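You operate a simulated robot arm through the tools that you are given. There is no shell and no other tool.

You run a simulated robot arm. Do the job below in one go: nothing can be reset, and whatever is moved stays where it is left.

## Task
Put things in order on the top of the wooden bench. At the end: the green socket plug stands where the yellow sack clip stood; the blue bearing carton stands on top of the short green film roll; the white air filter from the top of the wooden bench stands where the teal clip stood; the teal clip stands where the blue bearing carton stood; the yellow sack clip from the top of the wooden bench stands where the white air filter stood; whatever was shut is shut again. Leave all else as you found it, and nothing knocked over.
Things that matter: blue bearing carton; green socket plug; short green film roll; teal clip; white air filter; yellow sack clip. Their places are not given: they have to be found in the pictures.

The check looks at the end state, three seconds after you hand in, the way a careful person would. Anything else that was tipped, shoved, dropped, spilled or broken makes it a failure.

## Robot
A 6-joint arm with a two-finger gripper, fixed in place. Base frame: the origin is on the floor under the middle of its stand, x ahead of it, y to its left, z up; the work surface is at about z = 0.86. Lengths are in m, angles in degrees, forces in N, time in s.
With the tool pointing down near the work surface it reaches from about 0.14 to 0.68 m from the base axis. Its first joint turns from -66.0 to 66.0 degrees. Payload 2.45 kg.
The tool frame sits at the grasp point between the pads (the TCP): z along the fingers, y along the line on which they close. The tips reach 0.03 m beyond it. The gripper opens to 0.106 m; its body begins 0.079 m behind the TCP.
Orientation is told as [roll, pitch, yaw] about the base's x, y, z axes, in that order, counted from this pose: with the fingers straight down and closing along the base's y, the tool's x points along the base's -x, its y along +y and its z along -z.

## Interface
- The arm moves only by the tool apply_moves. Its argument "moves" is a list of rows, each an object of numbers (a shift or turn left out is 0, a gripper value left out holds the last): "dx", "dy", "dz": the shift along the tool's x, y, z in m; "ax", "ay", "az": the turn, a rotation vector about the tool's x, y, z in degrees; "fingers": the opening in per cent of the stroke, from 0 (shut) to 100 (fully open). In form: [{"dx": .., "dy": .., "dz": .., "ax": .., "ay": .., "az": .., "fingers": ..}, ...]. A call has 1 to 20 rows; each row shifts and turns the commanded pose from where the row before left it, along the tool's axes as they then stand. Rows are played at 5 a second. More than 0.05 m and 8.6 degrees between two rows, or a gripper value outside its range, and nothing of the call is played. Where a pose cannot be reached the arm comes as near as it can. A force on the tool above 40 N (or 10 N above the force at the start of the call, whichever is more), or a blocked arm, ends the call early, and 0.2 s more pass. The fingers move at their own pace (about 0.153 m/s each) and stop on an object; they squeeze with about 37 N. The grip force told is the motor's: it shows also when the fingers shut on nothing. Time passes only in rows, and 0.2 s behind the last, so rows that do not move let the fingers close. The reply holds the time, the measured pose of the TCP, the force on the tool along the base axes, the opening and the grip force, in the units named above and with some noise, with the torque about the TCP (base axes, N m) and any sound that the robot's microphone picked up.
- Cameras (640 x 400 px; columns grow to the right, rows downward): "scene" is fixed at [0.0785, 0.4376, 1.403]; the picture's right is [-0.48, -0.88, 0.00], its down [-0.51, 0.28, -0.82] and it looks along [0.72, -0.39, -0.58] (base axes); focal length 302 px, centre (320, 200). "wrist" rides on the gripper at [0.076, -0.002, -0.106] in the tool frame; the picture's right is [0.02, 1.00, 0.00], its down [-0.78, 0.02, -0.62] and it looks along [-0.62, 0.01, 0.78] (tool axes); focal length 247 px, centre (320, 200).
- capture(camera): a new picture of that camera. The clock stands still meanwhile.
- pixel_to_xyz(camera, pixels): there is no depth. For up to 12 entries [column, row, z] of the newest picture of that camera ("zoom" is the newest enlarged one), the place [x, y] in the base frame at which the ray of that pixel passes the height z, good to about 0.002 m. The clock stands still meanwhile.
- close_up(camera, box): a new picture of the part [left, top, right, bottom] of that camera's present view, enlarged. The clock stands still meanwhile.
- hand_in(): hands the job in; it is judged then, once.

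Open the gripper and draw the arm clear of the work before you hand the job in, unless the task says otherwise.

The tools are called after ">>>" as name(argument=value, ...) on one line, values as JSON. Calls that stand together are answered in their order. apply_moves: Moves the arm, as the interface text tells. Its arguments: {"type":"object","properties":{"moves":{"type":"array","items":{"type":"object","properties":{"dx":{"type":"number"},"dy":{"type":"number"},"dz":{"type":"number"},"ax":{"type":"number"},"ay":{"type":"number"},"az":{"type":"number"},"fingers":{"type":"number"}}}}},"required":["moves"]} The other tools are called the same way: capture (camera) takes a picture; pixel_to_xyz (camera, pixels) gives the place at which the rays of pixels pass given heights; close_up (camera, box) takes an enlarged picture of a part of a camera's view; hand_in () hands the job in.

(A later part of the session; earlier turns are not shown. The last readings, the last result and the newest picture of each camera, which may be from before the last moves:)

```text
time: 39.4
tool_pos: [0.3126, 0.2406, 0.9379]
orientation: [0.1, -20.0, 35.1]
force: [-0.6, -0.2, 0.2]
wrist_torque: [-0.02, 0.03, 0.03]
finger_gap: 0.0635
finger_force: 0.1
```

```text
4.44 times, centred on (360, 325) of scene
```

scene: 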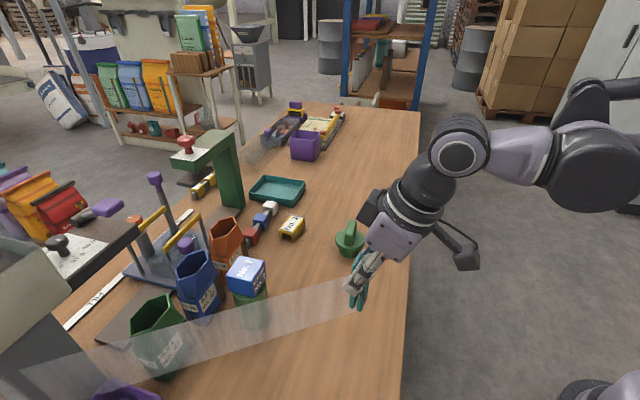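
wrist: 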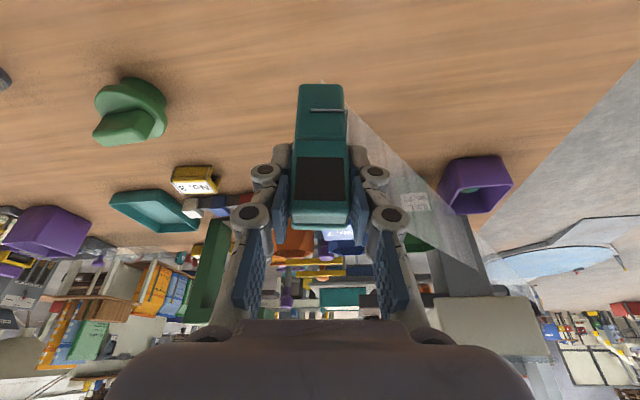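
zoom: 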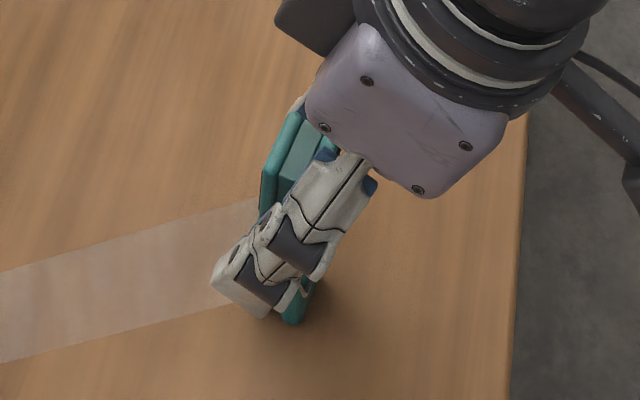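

The gripper is open to 0.0635. I back straight out along the tool axis and view the clip.

>>> apply_moves(moves=[{"dz": -0.01}, {"dz": -0.02}, {"dz": -0.03}, {"dz": -0.03}, {"dz": -0.03}, {}])

>>> capture(camera="scene")

>>> capture(camera="wrist")

>>> close_up(camera="scene", box=[310, 280, 410, 370])

```text
time: 40.8
tool_pos: [0.279, 0.2162, 1.0498]
orientation: [0.0, -20.2, 35.1]
force: [0.3, 0.5, 0.3]
wrist_torque: [-0.01, 0.01, 0.0]
finger_gap: 0.0638
finger_force: 0.1
```

```text
taken
```

scene: 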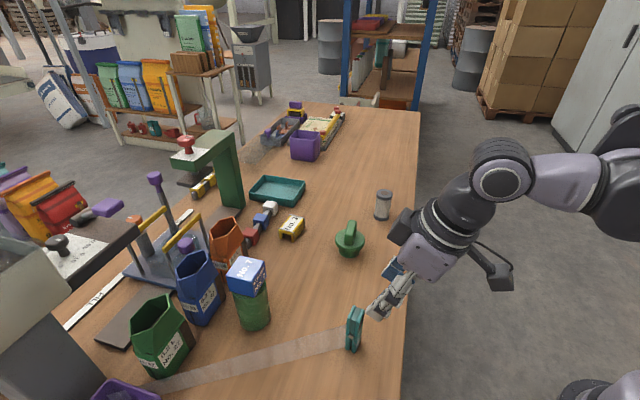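

```text
taken
```

wrist: 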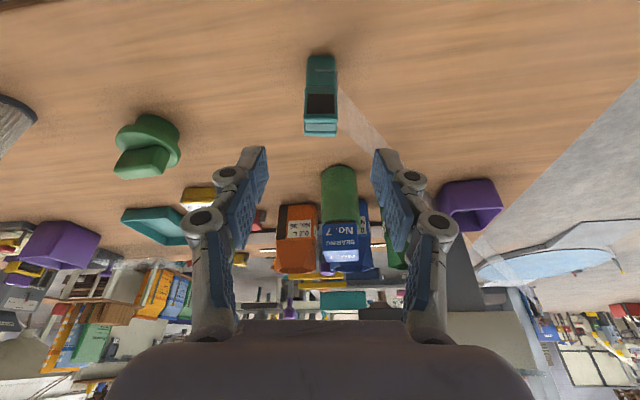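

```text
4.44 times, centred on (360, 325) of scene
```

zoom: 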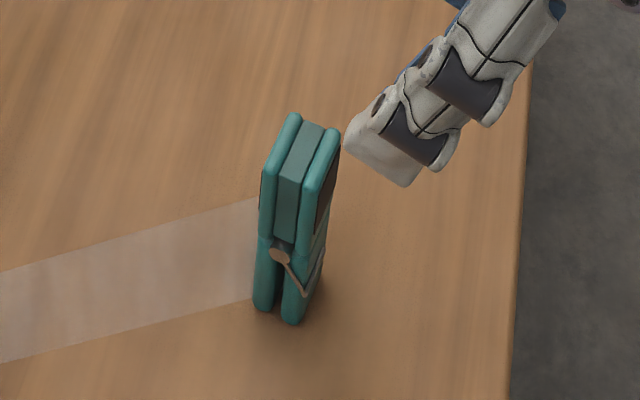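

The clip stands upright in the carton's old place. I check its base position, then travel toward the filter while setting yaw 0 and a tilt of 16°.

>>> pixel_to_xyz(camera="zoom", pixels=[[256, 308, 0.86], [291, 325, 0.86], [320, 293, 0.86]])

>>> apply_moves(moves=[{"dx": -0.00877, "dy": -0.04123, "dz": 0.00319}, {"dx": -0.00877, "dy": -0.04123, "dz": 0.00319}, {"dx": -0.00877, "dy": -0.04123, "dz": 0.00319}, {"dx": -0.00877, "dy": -0.04123, "dz": 0.00319}, {"dx": -0.00877, "dy": -0.04123, "dz": 0.00319}, {"dx": -0.00877, "dy": -0.04123, "dz": 0.00319}, {"dx": -0.00877, "dy": -0.04123, "dz": 0.00319}, {"dx": -0.00877, "dy": -0.04123, "dz": 0.00319}, {"dx": -0.00877, "dy": -0.04123, "dz": 0.00319}, {"ax": 2.394, "az": 6.58}, {"ax": 2.394, "az": 6.58}, {"ax": 2.394, "az": 6.58}, {"ax": 2.394, "az": 6.58}, {"ax": 2.394, "az": 6.58}, {"ay": 4}, {}])

>>> capture(camera="wrist")

>>> capture(camera="scene")

```text
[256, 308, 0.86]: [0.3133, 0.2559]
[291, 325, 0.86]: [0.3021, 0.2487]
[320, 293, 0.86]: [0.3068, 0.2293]
```

```text
time: 44.2
tool_pos: [0.5618, -0.0371, 1.0507]
orientation: [0.2, -16.0, 0.0]
force: [-0.2, -0.1, 0.3]
wrist_torque: [0.01, 0.01, -0.01]
finger_gap: 0.0632
finger_force: 0.0
```

```text
taken
```

wrist: 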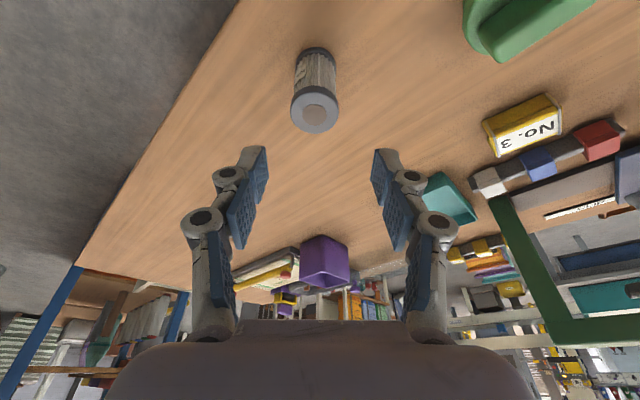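

```text
taken
```

scene: 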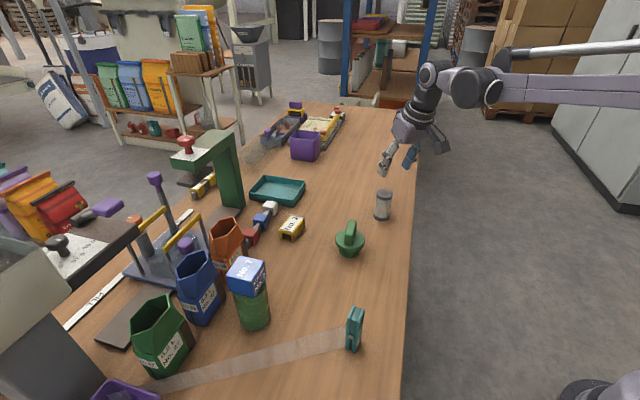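

The clip stands within a few mm of (0.3125,0.241). The filter now shows at (315,90) in the wrist view; I measure it here.

>>> close_up(camera="wrist", box=[275, 35, 360, 140])

>>> pixel_to_xyz(camera="wrist", pixels=[[314, 113, 0.945], [291, 110, 0.945], [338, 108, 0.945], [314, 92, 0.945], [314, 134, 0.945], [316, 46, 0.86], [299, 56, 0.86], [335, 57, 0.86]])

```text
3.81 times, centred on (318, 88) of wrist
```

zoom: 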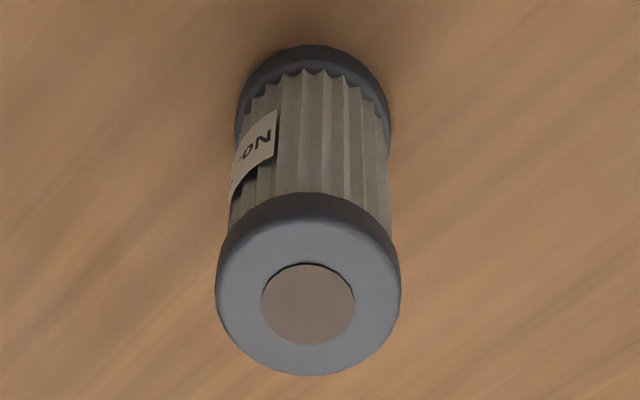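

```text
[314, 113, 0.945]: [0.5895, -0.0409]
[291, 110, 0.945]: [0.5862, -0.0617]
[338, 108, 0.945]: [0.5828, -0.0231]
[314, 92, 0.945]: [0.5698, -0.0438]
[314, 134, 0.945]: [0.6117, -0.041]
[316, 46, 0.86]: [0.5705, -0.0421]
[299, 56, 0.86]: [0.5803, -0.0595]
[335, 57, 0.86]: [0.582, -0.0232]
```

>>> pixel_to_xyz(camera="zoom", pixels=[[308, 305, 0.945], [215, 280, 0.945], [401, 280, 0.945], [308, 222, 0.945], [312, 375, 0.945], [310, 45, 0.86], [236, 115, 0.86], [390, 115, 0.86]])

```text
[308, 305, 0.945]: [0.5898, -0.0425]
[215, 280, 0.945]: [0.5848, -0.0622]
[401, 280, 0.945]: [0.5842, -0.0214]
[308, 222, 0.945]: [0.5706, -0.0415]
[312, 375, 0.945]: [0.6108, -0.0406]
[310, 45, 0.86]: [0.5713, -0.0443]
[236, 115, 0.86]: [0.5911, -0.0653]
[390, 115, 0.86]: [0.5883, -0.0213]
```

The filter's centre is at about (0.591,-0.041). I align laterally and advance along the tool axis to z ≈ 0.925.

>>> apply_moves(moves=[{"dx": 0.0066, "dy": -0.0039}, {"dz": 0.03}, {"dz": 0.03}, {}, {}])

>>> close_up(camera="wrist", box=[200, 10, 440, 260])

>>> close_up(camera="scene", box=[330, 140, 440, 235])

```text
time: 45.4
tool_pos: [0.5717, -0.0429, 0.9907]
orientation: [0.1, -15.9, 0.0]
force: [-0.5, -0.7, 0.2]
wrist_torque: [0.01, 0.01, 0.0]
finger_gap: 0.0634
finger_force: 0.1
```

```text
1.60 times, centred on (320, 135) of wrist
```

zoom: 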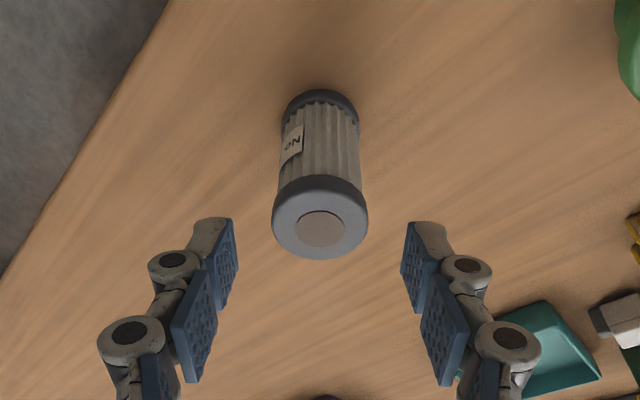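

```text
4.21 times, centred on (385, 188) of scene
```

zoom: 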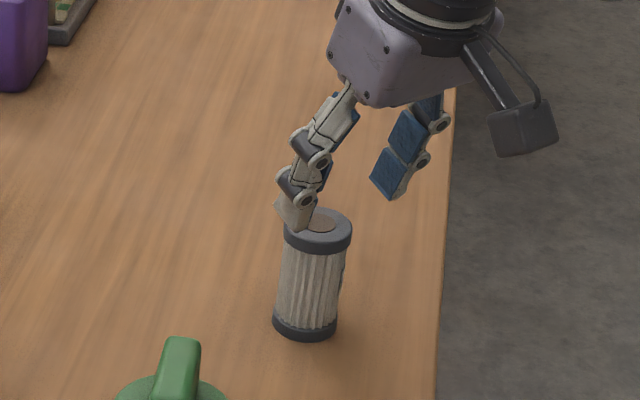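

The filter is centred between the fingers. I advance the rest of the way and close.

>>> apply_moves(moves=[{"dz": 0.03}, {"dz": 0.025}, {"dz": 0.0135}, {}, {"fingers": 45}, {"fingers": 0}, {}, {}])

>>> close_up(camera="wrist", box=[200, 10, 440, 260])

>>> close_up(camera="scene", box=[330, 140, 440, 235])

```text
time: 47.2
tool_pos: [0.5917, -0.04, 0.924]
orientation: [0.1, -16.0, 0.0]
force: [-1.0, 0.2, 0.6]
wrist_torque: [-0.01, 0.0, -0.03]
finger_gap: 0.0408
finger_force: 37.2
```

```text
1.60 times, centred on (320, 135) of wrist
```

zoom: 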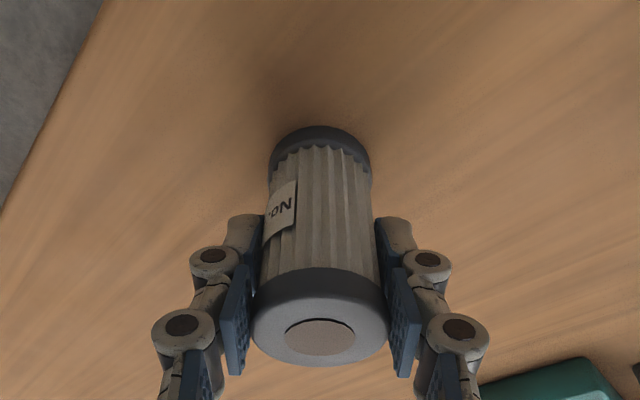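

```text
4.21 times, centred on (385, 188) of scene
```

zoom: 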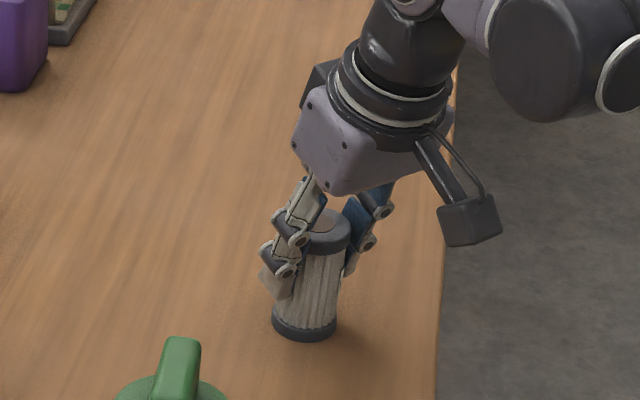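

Gripped at 0.0408. I lift 20 mm straight up and check it hangs upright.

>>> apply_moves(moves=[{"dx": -0.0028, "dz": -0.0096}, {"dx": -0.0028, "dz": -0.0096}, {}])

>>> close_up(camera="scene", box=[330, 140, 440, 235])

```text
time: 48.0
tool_pos: [0.5915, -0.0403, 0.9444]
orientation: [0.1, -16.0, 0.0]
force: [0.3, 0.1, -0.7]
wrist_torque: [-0.01, -0.01, -0.01]
finger_gap: 0.0404
finger_force: 37.2
```

```text
4.21 times, centred on (385, 188) of scene
```

zoom: 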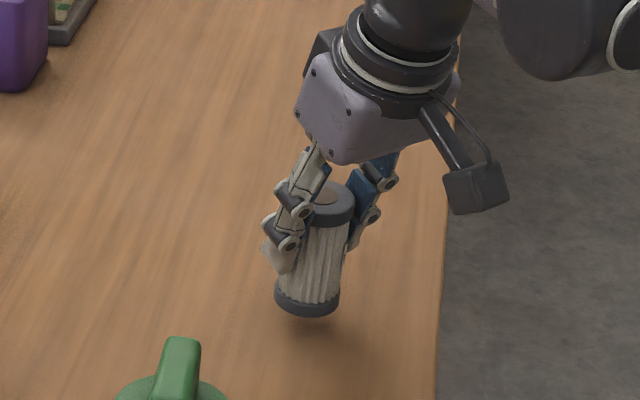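

It hangs upright. I lift 3 cm more and carry it over to the teal clip's old spot at (0.7065, 0.0705).

>>> apply_moves(moves=[{"dx": -0.0083, "dz": -0.0288}, {"dx": -0.02764, "dy": 0.0277, "dz": 0.00792}, {"dx": -0.02764, "dy": 0.0277, "dz": 0.00792}, {"dx": -0.02764, "dy": 0.0277, "dz": 0.00792}, {"dx": -0.02764, "dy": 0.0277, "dz": 0.00792}, {}, {}])

>>> capture(camera="scene")

>>> close_up(camera="scene", box=[270, 120, 380, 220])

```text
time: 49.6
tool_pos: [0.7053, 0.07, 0.974]
orientation: [0.1, -16.0, -0.1]
force: [0.1, 0.1, -0.7]
wrist_torque: [0.02, 0.01, -0.02]
finger_gap: 0.0403
finger_force: 37.2
```

```text
taken
```

scene: 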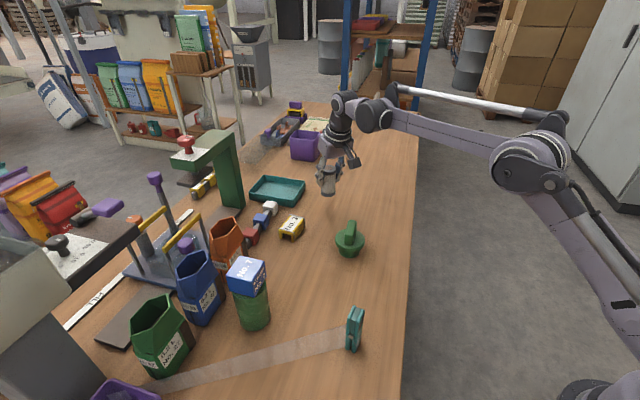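

```text
4.00 times, centred on (325, 170) of scene
```

zoom: 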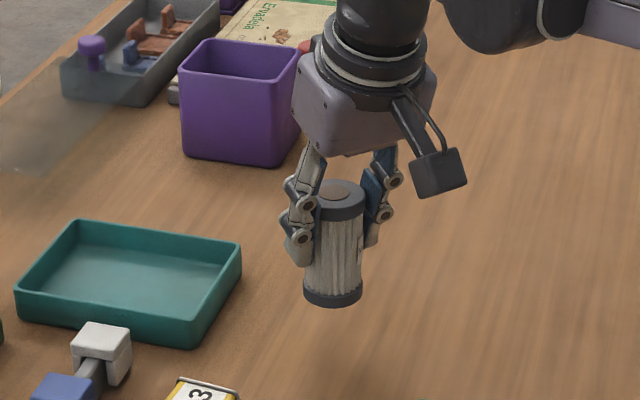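

In position over the spot. I lower to about 4 mm above the bench, then feel for contact.

>>> apply_moves(moves=[{"dx": 0.0038, "dz": 0.0147}, {"dx": 0.0038, "dz": 0.0147}, {"dx": 0.0038, "dz": 0.0147}, {}, {"dx": 0.0004, "dz": 0.0014}, {}])

>>> apply_moves(moves=[{"dx": 0.0003, "dz": 0.001}, {}, {}])

```text
time: 51.0
tool_pos: [0.7067, 0.0692, 0.9271]
orientation: [0.2, -16.1, 0.0]
force: [-0.6, -0.6, -0.2]
wrist_torque: [0.0, 0.0, 0.02]
finger_gap: 0.0402
finger_force: 37.0
```

```text
time: 51.8
tool_pos: [0.7064, 0.0696, 0.9273]
orientation: [0.1, -16.1, 0.0]
force: [-0.3, 0.8, 0.1]
wrist_torque: [-0.03, -0.01, -0.01]
finger_gap: 0.0404
finger_force: 36.9
```

>>> apply_moves(moves=[{"dx": 0.0003, "dz": 0.001}, {}, {}])

>>> apply_moves(moves=[{"dx": 0.0003, "dz": 0.001}, {}, {}])

```text
time: 52.6
tool_pos: [0.7074, 0.0707, 0.9272]
orientation: [0.1, -16.0, 0.1]
force: [0.3, 0.2, -0.5]
wrist_torque: [-0.03, -0.01, -0.01]
finger_gap: 0.0404
finger_force: 36.2
```

```text
time: 53.4
tool_pos: [0.7071, 0.0703, 0.9264]
orientation: [0.2, -16.1, 0.1]
force: [-0.7, 0.1, -0.9]
wrist_torque: [-0.02, -0.02, -0.04]
finger_gap: 0.0405
finger_force: 37.3
```

No contact yet (z reads 0.926). I look closely at the gap below the filter and step on.

>>> close_up(camera="scene", box=[300, 160, 360, 215])

>>> apply_moves(moves=[{"dx": 0.0003, "dz": 0.001}, {}, {}])

```text
7.27 times, centred on (330, 188) of scene
```

zoom: 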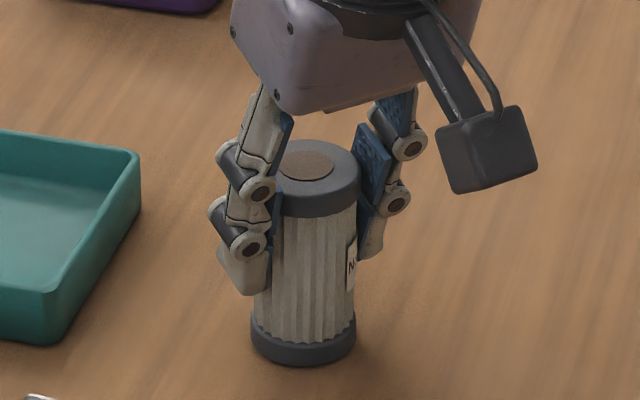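

```text
time: 54.2
tool_pos: [0.7061, 0.069, 0.9258]
orientation: [0.2, -16.0, 0.0]
force: [-0.5, 0.2, -0.8]
wrist_torque: [-0.03, -0.01, -0.02]
finger_gap: 0.0403
finger_force: 36.6
```

>>> apply_moves(moves=[{"dx": 0.0003, "dz": 0.001}, {}, {}])

>>> apply_moves(moves=[{"dx": 0.0003, "dz": 0.001}, {}, {}])

```text
time: 55.0
tool_pos: [0.7075, 0.069, 0.923]
orientation: [0.1, -16.0, 0.0]
force: [0.0, -0.2, -0.4]
wrist_torque: [-0.02, 0.0, 0.01]
finger_gap: 0.0405
finger_force: 37.0
```

```text
time: 55.8
tool_pos: [0.7077, 0.0689, 0.9226]
orientation: [0.1, -16.1, 0.0]
force: [-1.2, 0.6, 16.8]
wrist_torque: [0.02, 0.09, 0.0]
finger_gap: 0.0401
finger_force: 37.5
```

Contact at 17 N. I release and back out along the tool axis.

>>> apply_moves(moves=[{"dx": -0.0001, "dz": -0.0004}, {"fingers": 45}, {}, {"fingers": 62}, {}, {"dz": -0.01}, {"dz": -0.02}, {"dz": -0.03}, {"dz": -0.03}, {"dz": -0.02}, {}])

>>> capture(camera="scene")

>>> capture(camera="wrist")

>>> close_up(camera="scene", box=[290, 160, 370, 220])

```text
time: 58.2
tool_pos: [0.6789, 0.0715, 1.0289]
orientation: [0.1, -15.9, 0.0]
force: [-0.4, 0.3, 0.1]
wrist_torque: [0.02, -0.02, -0.01]
finger_gap: 0.0657
finger_force: 0.0
```

```text
taken
```

scene: 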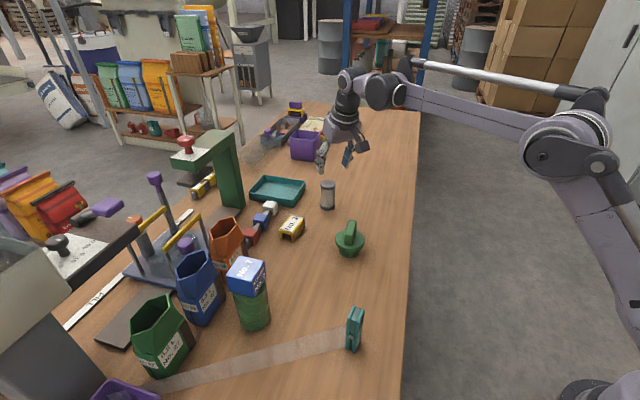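

```text
taken
```

wrist: 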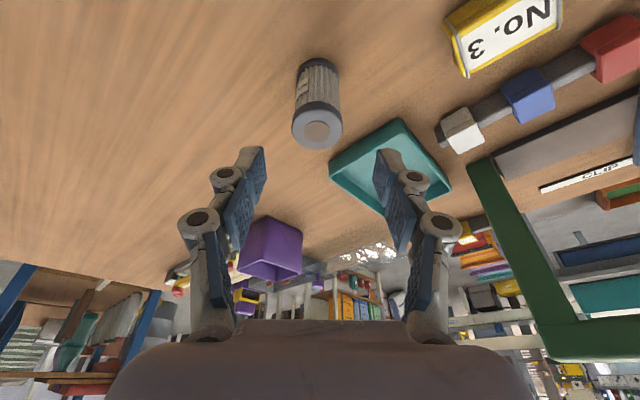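

```text
6.67 times, centred on (330, 190) of scene
```

zoom: 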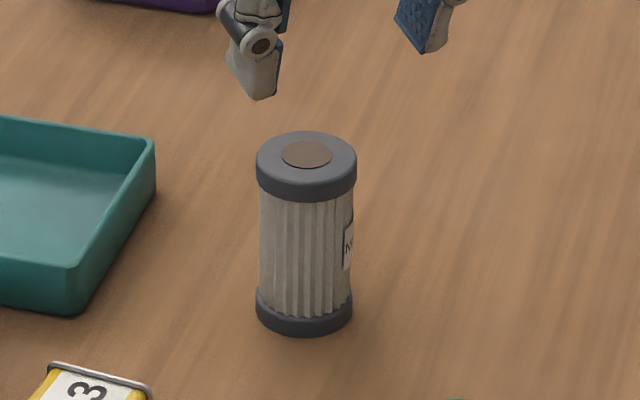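

The filter stands upright in the teal clip's old place. Next is the yellow clip: I draw back and turn to yaw 38°, tilt 12°, to line up with its long axis, and look at it from there.

>>> apply_moves(moves=[{"dx": 0.0235, "dy": 0.0262, "dz": -0.0137}, {"dx": 0.0235, "dy": 0.0262, "dz": -0.0137}, {"dx": 0.0235, "dy": 0.0262, "dz": -0.0137}, {"ax": -2.095, "az": -7.306}, {"ax": -2.095, "az": -7.306}, {"ax": -2.095, "az": -7.306}, {"ax": -2.095, "az": -7.306}, {"ax": -2.095, "az": -7.306}, {"ay": 4, "fingers": 85}, {}, {}])

>>> capture(camera="wrist")

>>> capture(camera="scene")

```text
time: 60.6
tool_pos: [0.5974, 0.1474, 1.0488]
orientation: [0.2, -12.1, 38.0]
force: [0.3, -0.2, -0.9]
wrist_torque: [-0.03, 0.01, 0.02]
finger_gap: 0.0903
finger_force: 0.1
```

```text
taken
```

wrist: 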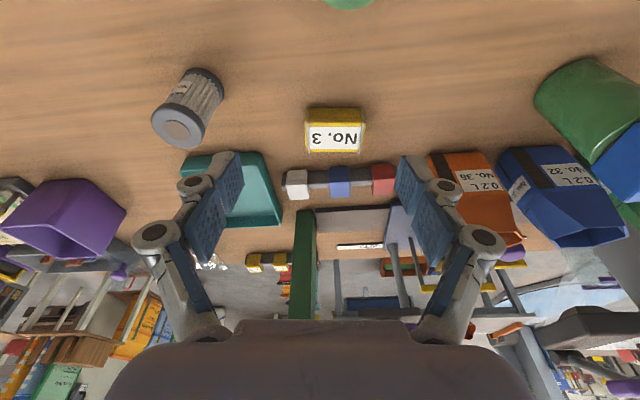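

```text
taken
```

scene: 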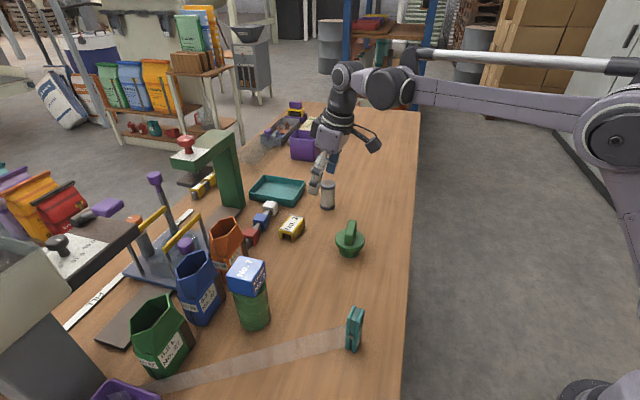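

The yellow clip lies square to the view at (335,130). I zoom in to measure its corners and the cubes behind it.

>>> close_up(camera="wrist", box=[280, 95, 400, 205])

>>> pixel_to_xyz(camera="zoom", pixels=[[320, 200, 0.86]])

```text
3.64 times, centred on (340, 150) of wrist
```

zoom: 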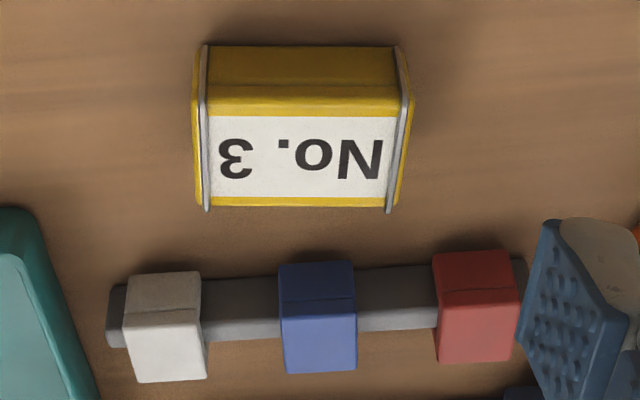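

```text
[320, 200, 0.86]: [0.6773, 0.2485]
```

I query the clip's corners and the nearest faces of the cubes.

>>> pixel_to_xyz(camera="zoom", pixels=[[197, 47, 0.86], [398, 47, 0.86], [193, 98, 0.89], [414, 98, 0.89], [207, 210, 0.89], [388, 211, 0.89], [130, 276, 0.88], [355, 262, 0.88], [435, 253, 0.88], [515, 250, 0.88], [515, 250, 0.86]])

>>> close_up(camera="scene", box=[235, 195, 315, 255])

>>> pixel_to_xyz(camera="zoom", pixels=[[320, 200, 0.86]])

```text
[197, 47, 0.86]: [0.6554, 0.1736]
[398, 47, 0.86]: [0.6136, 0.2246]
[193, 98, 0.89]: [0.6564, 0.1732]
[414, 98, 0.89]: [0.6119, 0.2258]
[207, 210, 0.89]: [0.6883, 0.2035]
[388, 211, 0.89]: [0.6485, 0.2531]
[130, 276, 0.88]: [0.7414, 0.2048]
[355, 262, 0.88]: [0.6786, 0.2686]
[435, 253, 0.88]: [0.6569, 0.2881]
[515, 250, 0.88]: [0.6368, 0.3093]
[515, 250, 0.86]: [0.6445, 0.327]
```

```text
6.67 times, centred on (275, 225) of scene
```

zoom: 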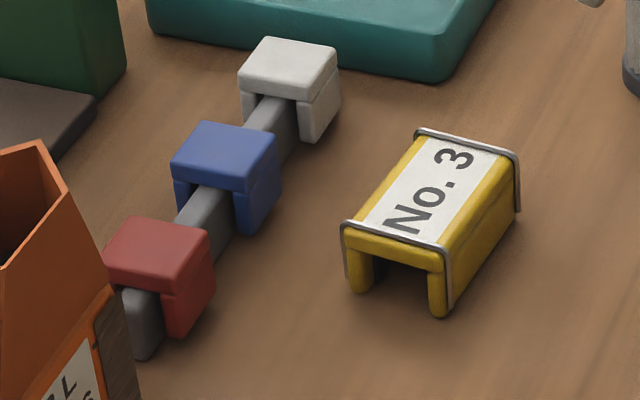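

```text
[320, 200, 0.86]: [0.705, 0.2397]
```

The clip's centre is at about (0.6515,0.2125), and the cubes are at least 3 cm from the finger path. I move to the pre-grasp point.

>>> apply_moves(moves=[{"dx": -0.0151, "dy": 0.006, "dz": 0.025}, {"dx": -0.0151, "dy": 0.006, "dz": 0.025}, {"dx": -0.0151, "dy": 0.006, "dz": 0.025}, {}, {}])

>>> capture(camera="wrist")

>>> close_up(camera="scene", box=[235, 160, 345, 255])

```text
time: 61.8
tool_pos: [0.6338, 0.2008, 0.9833]
orientation: [0.1, -12.2, 38.1]
force: [-0.4, 0.5, -0.2]
wrist_torque: [0.03, 0.01, 0.05]
finger_gap: 0.0904
finger_force: 0.1
```

```text
taken
```

wrist: 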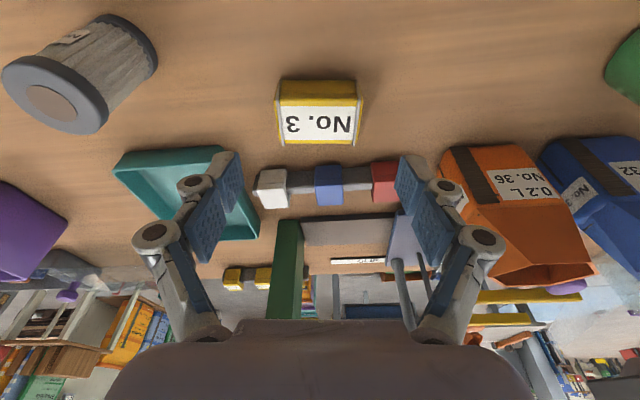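

```text
4.21 times, centred on (290, 208) of scene
```

zoom: 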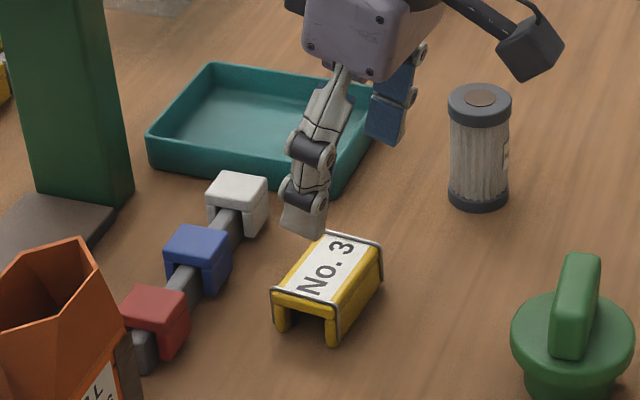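

Centred at column 319. I advance 0.088 m along the tool axis in decreasing steps.

>>> apply_moves(moves=[{"dz": 0.03}, {"dz": 0.03}, {"dz": 0.015}, {"dz": 0.008}, {"dz": 0.004}, {}])

>>> capture(camera="wrist")

>>> close_up(camera="scene", box=[250, 180, 340, 255])

```text
time: 63.2
tool_pos: [0.6477, 0.2096, 0.898]
orientation: [0.0, -12.1, 38.1]
force: [-0.5, 0.6, 0.5]
wrist_torque: [0.0, 0.0, 0.05]
finger_gap: 0.0901
finger_force: 0.1
```

```text
taken
```

wrist: 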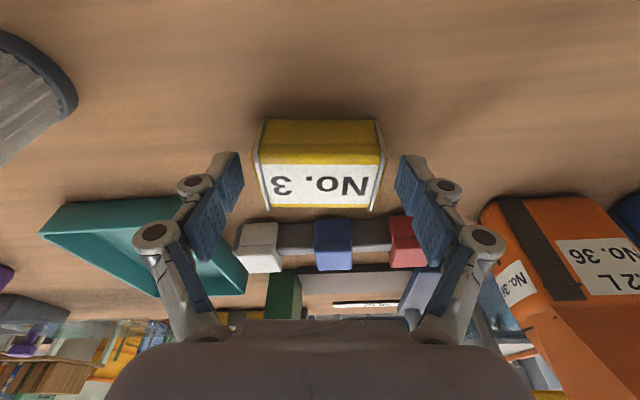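

```text
5.33 times, centred on (295, 218) of scene
```

zoom: 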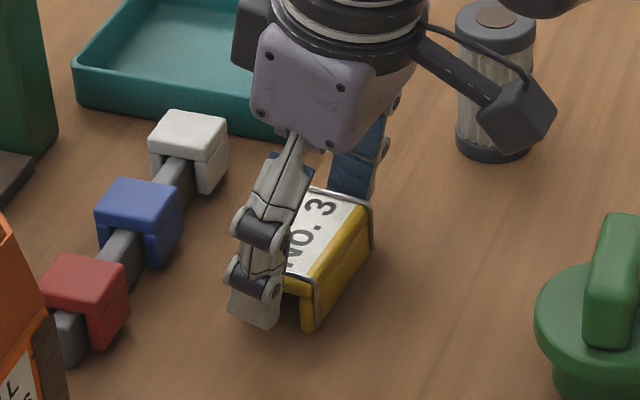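

The pads flank the clip's ends. I close.

>>> apply_moves(moves=[{"fingers": 68}, {}, {"fingers": 0}, {}, {}])

>>> capture(camera="wrist")

>>> close_up(camera="scene", box=[250, 180, 340, 255])

```text
time: 64.4
tool_pos: [0.6476, 0.21, 0.8996]
orientation: [0.2, -12.2, 38.1]
force: [-0.5, 0.6, 6.3]
wrist_torque: [0.07, 0.05, 0.09]
finger_gap: 0.0681
finger_force: 36.8
```

```text
taken
```

wrist: 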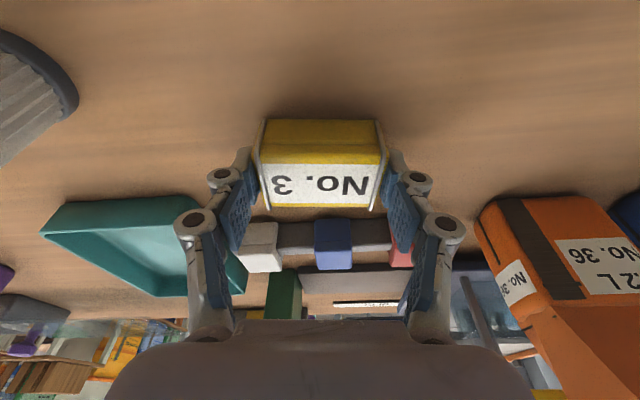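

```text
5.33 times, centred on (295, 218) of scene
```

zoom: 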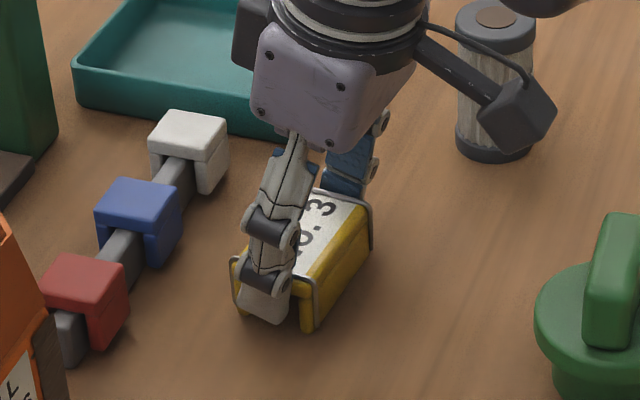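

Gripped at 0.068. I lift 15 mm and check.

>>> apply_moves(moves=[{"dx": -0.001, "dz": -0.0049}, {"dx": -0.0021, "dz": -0.0098}, {}])

>>> close_up(camera="scene", box=[250, 180, 340, 255])

```text
time: 65.2
tool_pos: [0.6469, 0.2106, 0.9135]
orientation: [0.0, -12.2, 38.1]
force: [0.0, -0.3, -1.2]
wrist_torque: [0.0, 0.0, 0.0]
finger_gap: 0.0682
finger_force: 36.8
```

```text
5.33 times, centred on (295, 218) of scene
```

zoom: 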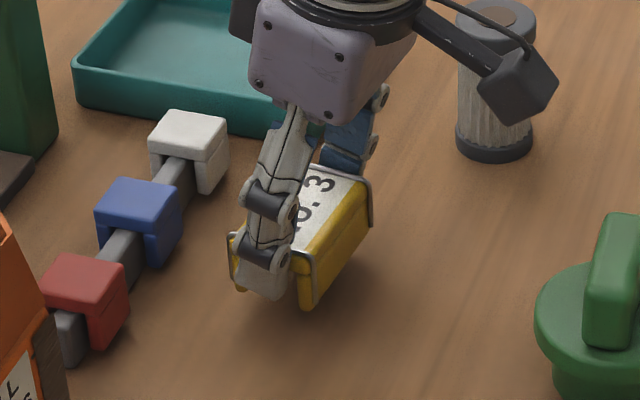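

It lifts level. I raise it above the plug and filter tops, then carry it over the filter's old place.

>>> apply_moves(moves=[{"dx": -0.00675, "dz": -0.0315}, {"dx": -0.00675, "dz": -0.0315}, {"dx": -0.00675, "dz": -0.0315}, {"dx": 0.03313, "dy": -0.02717, "dz": -0.0071}, {"dx": 0.03313, "dy": -0.02717, "dz": -0.0071}, {"dx": 0.03313, "dy": -0.02717, "dz": -0.0071}, {"dx": 0.03313, "dy": -0.02717, "dz": -0.0071}, {"dx": 0.03313, "dy": -0.02717, "dz": -0.0071}, {"dx": 0.03313, "dy": -0.02717, "dz": -0.0071}, {}, {}])

>>> capture(camera="scene")

>>> capture(camera="wrist")

```text
time: 67.6
tool_pos: [0.5898, -0.0442, 1.0113]
orientation: [0.1, -12.0, 38.1]
force: [0.6, 0.3, 0.1]
wrist_torque: [-0.01, 0.03, -0.04]
finger_gap: 0.0683
finger_force: 37.4
```

```text
taken
```

scene: 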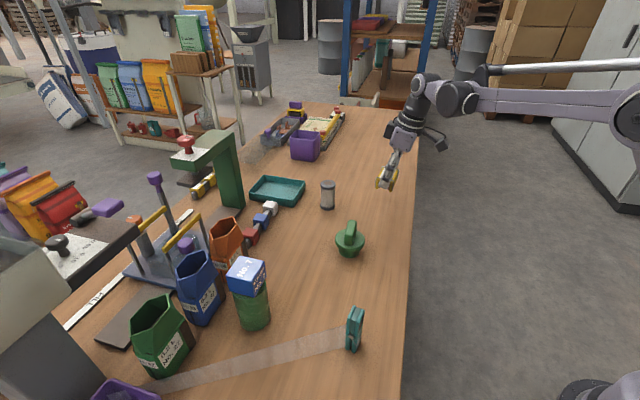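

```text
taken
```

wrist: 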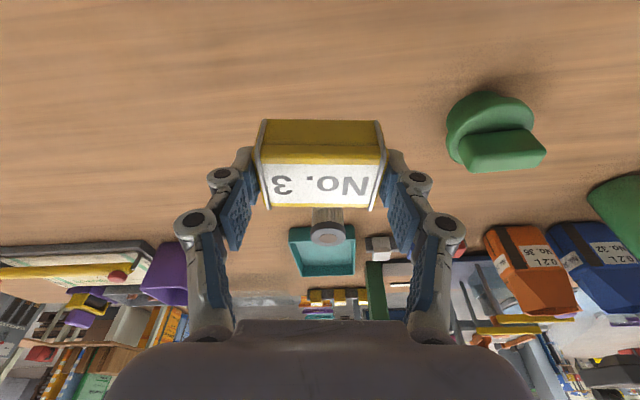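

Over the spot. I lower to about 6 mm above the bench with a small correction.

>>> apply_moves(moves=[{"dx": 0.00595, "dy": 0.00065, "dz": 0.0261}, {"dx": 0.00595, "dy": 0.00065, "dz": 0.0261}, {"dx": 0.00595, "dy": 0.00065, "dz": 0.0261}, {"dx": 0.00595, "dy": 0.00065, "dz": 0.0261}, {}, {}])

>>> close_up(camera="scene", box=[345, 170, 425, 235])

```text
time: 69.0
tool_pos: [0.5845, -0.0403, 0.905]
orientation: [0.1, -12.1, 38.2]
force: [0.2, -0.8, 0.0]
wrist_torque: [-0.03, -0.01, 0.0]
finger_gap: 0.0683
finger_force: 37.0
```

```text
6.15 times, centred on (385, 202) of scene
```

zoom: 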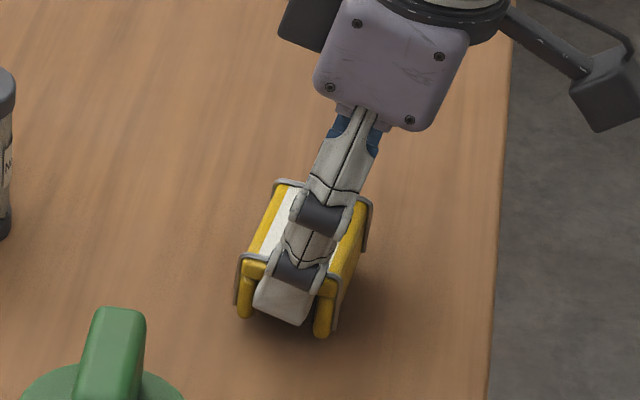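

I correct 3 mm along the closing line and step down to contact.

>>> apply_moves(moves=[{"dy": -0.003}, {"dx": 0.0006, "dz": 0.0029}, {}, {}])

>>> apply_moves(moves=[{"dx": 0.0002, "dz": 0.001}, {}, {}])

>>> apply_moves(moves=[{"dx": 0.0002, "dz": 0.001}, {}, {}])

```text
time: 70.0
tool_pos: [0.5869, -0.0441, 0.9013]
orientation: [0.2, -12.2, 38.0]
force: [0.8, -0.8, 0.6]
wrist_torque: [-0.02, -0.02, 0.03]
finger_gap: 0.0681
finger_force: 36.8
```

```text
time: 70.8
tool_pos: [0.5869, -0.0426, 0.8997]
orientation: [0.1, -12.1, 38.1]
force: [0.0, -0.5, -0.7]
wrist_torque: [0.01, 0.01, 0.04]
finger_gap: 0.0682
finger_force: 36.5
```

```text
time: 71.6
tool_pos: [0.5874, -0.0421, 0.9001]
orientation: [0.1, -12.0, 38.2]
force: [-0.5, -0.5, 1.6]
wrist_torque: [0.0, -0.01, 0.0]
finger_gap: 0.0683
finger_force: 37.2
```

>>> apply_moves(moves=[{"dx": 0.0002, "dz": 0.0008}, {}, {}])

```text
time: 72.4
tool_pos: [0.5868, -0.0421, 0.8995]
orientation: [0.2, -12.1, 38.1]
force: [0.9, 1.6, 16.8]
wrist_torque: [0.07, -0.09, 0.04]
finger_gap: 0.0684
finger_force: 36.9
```

Contact at 17 N. I release and back out along the tool axis.

>>> apply_moves(moves=[{"dx": -0.0001, "dz": -0.0004}, {"fingers": 72}, {}, {"fingers": 85}, {}, {"dz": -0.01}, {"dz": -0.02}, {"dz": -0.03}, {"dz": -0.03}, {"dz": -0.03}, {}])

>>> capture(camera="scene")

>>> capture(camera="wrist")

>>> close_up(camera="scene", box=[345, 170, 425, 235])

```text
time: 74.8
tool_pos: [0.5681, -0.0587, 1.0163]
orientation: [0.1, -12.1, 38.1]
force: [-0.1, -0.3, -0.5]
wrist_torque: [0.05, -0.01, 0.03]
finger_gap: 0.09
finger_force: 0.1
```

```text
taken
```

scene: 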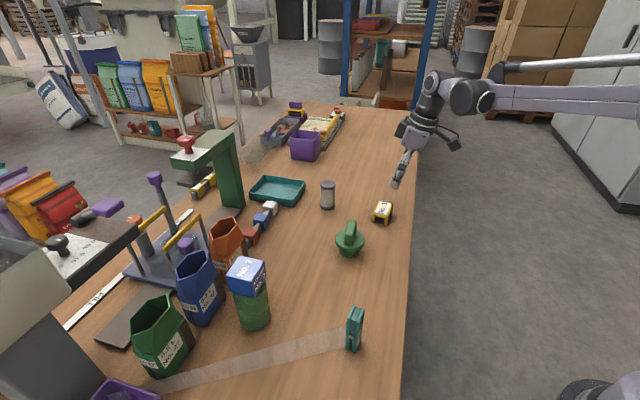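

```text
taken
```

wrist: 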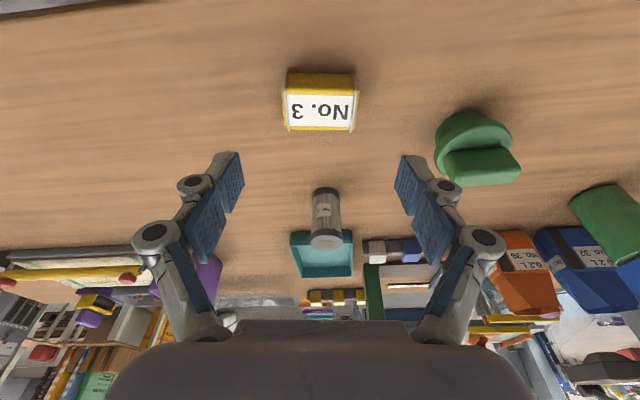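

```text
6.15 times, centred on (385, 202) of scene
```

zoom: 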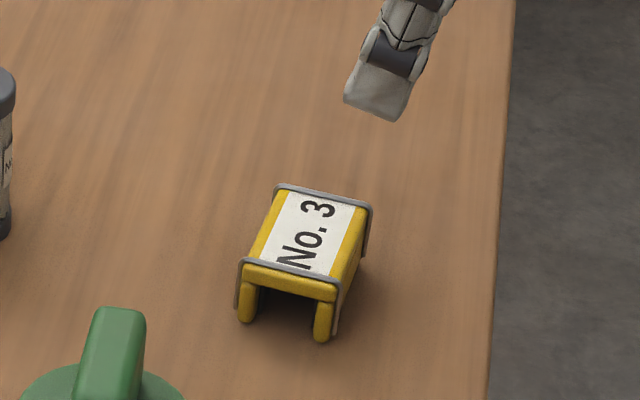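

The yellow clip stands in the filter's old place. I check its position, and move above the plug while turning to yaw −43° to grip its fin across the thickness.

>>> pixel_to_xyz(camera="zoom", pixels=[[241, 260, 0.89], [338, 283, 0.89], [276, 186, 0.89], [372, 207, 0.89], [247, 322, 0.86], [320, 341, 0.86]])

>>> apply_moves(moves=[{"dx": -0.01452, "dy": 0.03756, "dz": -0.00378}, {"dx": -0.01452, "dy": 0.03756, "dz": -0.00378}, {"dx": -0.01452, "dy": 0.03756, "dz": -0.00378}, {"dx": -0.01452, "dy": 0.03756, "dz": -0.00378}, {"dx": -0.01452, "dy": 0.03756, "dz": -0.00378}, {"ax": 1.698, "az": 7.92}, {"ax": 1.698, "az": 7.92}, {"ax": 1.698, "az": 7.92}, {"ax": 1.698, "az": 7.92}, {"ax": 1.698, "az": 7.92}, {"ax": 1.698, "az": 7.92}, {"ax": 1.698, "az": 7.92}, {"ax": 1.698, "az": 7.92}, {"ax": 1.698, "az": 7.92}, {"ax": 1.698, "az": 7.92}, {"fingers": 60}, {}])

>>> capture(camera="wrist")

>>> capture(camera="scene")

```text
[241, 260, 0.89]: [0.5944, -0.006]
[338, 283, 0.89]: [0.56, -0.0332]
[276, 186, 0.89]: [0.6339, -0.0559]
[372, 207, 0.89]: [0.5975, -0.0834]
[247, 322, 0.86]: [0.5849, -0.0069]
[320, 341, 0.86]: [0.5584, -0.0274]
```

```text
time: 78.4
tool_pos: [0.5053, 0.1298, 1.0499]
orientation: [0.0, -12.1, -42.9]
force: [-0.3, 0.4, -0.3]
wrist_torque: [-0.02, -0.01, 0.0]
finger_gap: 0.0634
finger_force: 0.0
```

```text
taken
```

wrist: 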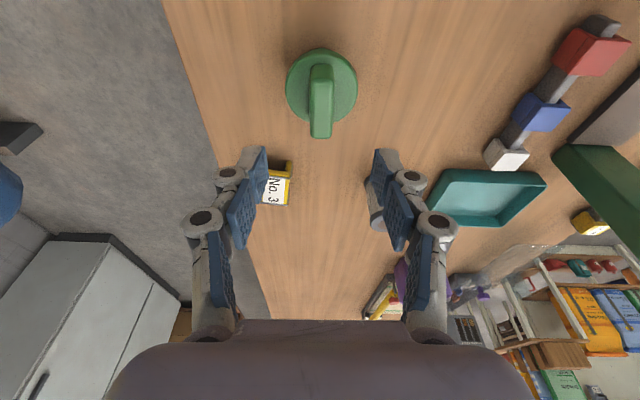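

```text
taken
```

scene: 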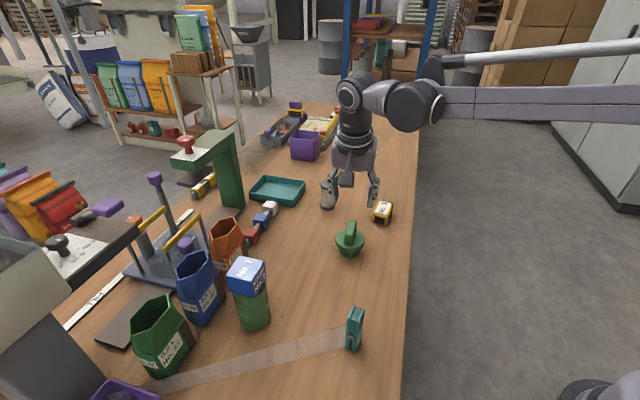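

The yellow clip is within a few mm of the target. The fin appears vertical at column 321, so it is aligned with the pads; I zoom in to measure it.

>>> close_up(camera="wrist", box=[270, 40, 374, 145])

>>> pixel_to_xyz(camera="zoom", pixels=[[320, 200, 0.937]])

```text
3.81 times, centred on (322, 92) of wrist
```

zoom: 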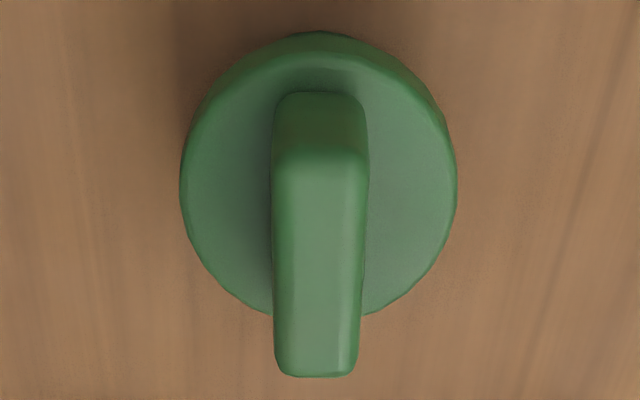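

```text
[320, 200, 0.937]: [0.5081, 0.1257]
```

>>> pixel_to_xyz(camera="zoom", pixels=[[276, 160, 0.937], [368, 160, 0.937], [276, 372, 0.937], [354, 372, 0.937], [180, 195, 0.9], [457, 180, 0.9], [320, 55, 0.9], [275, 95, 0.9], [362, 95, 0.9], [318, 31, 0.887]])

```text
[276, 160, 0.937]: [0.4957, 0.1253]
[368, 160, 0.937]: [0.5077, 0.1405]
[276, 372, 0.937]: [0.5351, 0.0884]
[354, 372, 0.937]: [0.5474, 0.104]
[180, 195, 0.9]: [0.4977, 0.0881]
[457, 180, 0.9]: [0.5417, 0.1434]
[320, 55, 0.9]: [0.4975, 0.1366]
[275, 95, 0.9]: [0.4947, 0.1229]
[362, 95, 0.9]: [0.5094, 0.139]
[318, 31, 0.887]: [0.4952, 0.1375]
```

The fin's centre is at about (0.522,0.1145), azimuth −43°, thickness 0.0195. I descend along the tool axis, stopping with the tips above the flange.

>>> apply_moves(moves=[{"dx": 0.0046}, {"dz": 0.03}, {"dz": 0.03}, {"dz": 0.03}, {"dz": 0.012}, {}])

>>> capture(camera="wrist")

>>> close_up(camera="scene", box=[310, 195, 400, 265])

```text
time: 79.8
tool_pos: [0.5156, 0.1167, 0.9489]
orientation: [0.0, -12.0, -42.8]
force: [-0.2, 0.0, -0.3]
wrist_torque: [0.0, -0.01, -0.01]
finger_gap: 0.0634
finger_force: 0.0
```

```text
taken
```

wrist: 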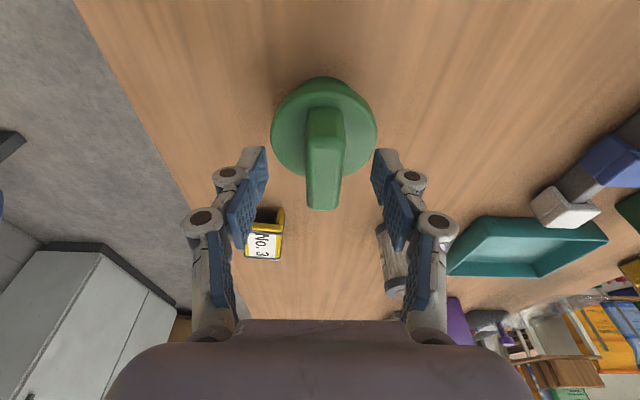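

```text
5.71 times, centred on (355, 230) of scene
```

zoom: 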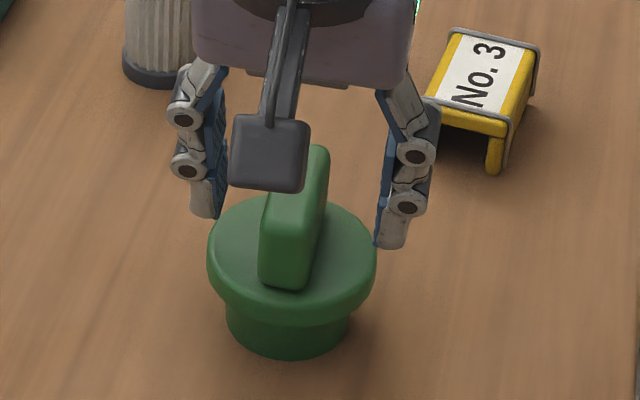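

The fingers straddle the fin above the flange. I make the last small move and close.

>>> apply_moves(moves=[{"dx": -0.002, "dy": 0.0015, "dz": 0.009}, {}, {"fingers": 25}, {"fingers": 0}, {}, {}])

>>> close_up(camera="scene", box=[310, 195, 400, 265])

>>> capture(camera="wrist")

```text
time: 81.2
tool_pos: [0.5199, 0.1166, 0.941]
orientation: [-0.1, -12.0, -42.9]
force: [0.0, 0.4, -0.2]
wrist_torque: [-0.03, 0.02, -0.02]
finger_gap: 0.0211
finger_force: 36.7
```

```text
5.71 times, centred on (355, 230) of scene
```

zoom: 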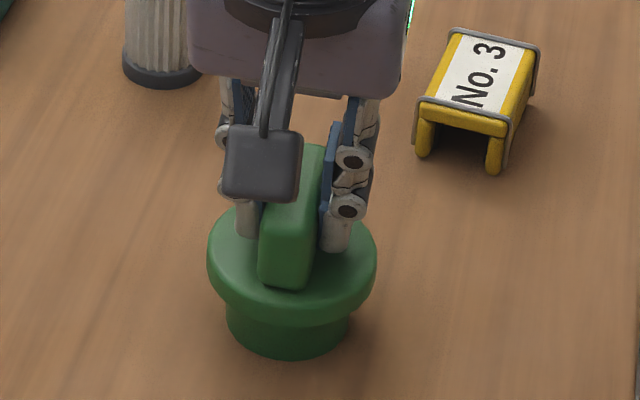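

```text
taken
```

wrist: 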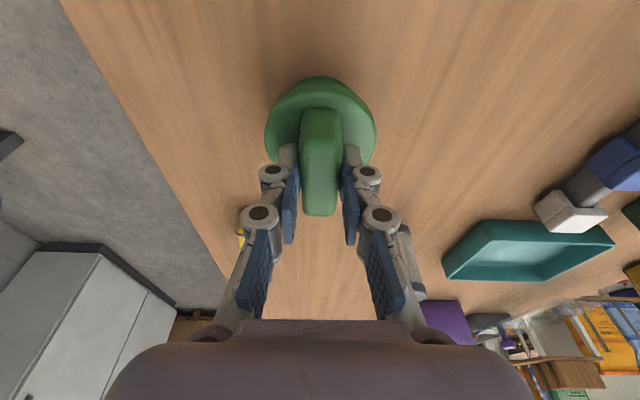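

Gripped at 0.021. I lift 20 mm and check that the plug stays level.

>>> apply_moves(moves=[{"dx": -0.0021, "dz": -0.0098}, {"dx": -0.0021, "dz": -0.0098}, {}, {}])

>>> close_up(camera="scene", box=[310, 195, 400, 265])

```text
time: 82.2
tool_pos: [0.52, 0.1163, 0.9607]
orientation: [0.1, -12.1, -42.9]
force: [1.5, 0.2, -0.3]
wrist_torque: [0.03, -0.01, -0.03]
finger_gap: 0.0207
finger_force: 37.2
```

```text
5.71 times, centred on (355, 230) of scene
```

zoom: 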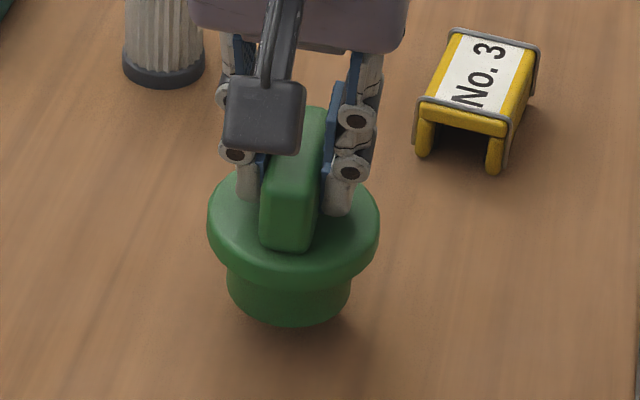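

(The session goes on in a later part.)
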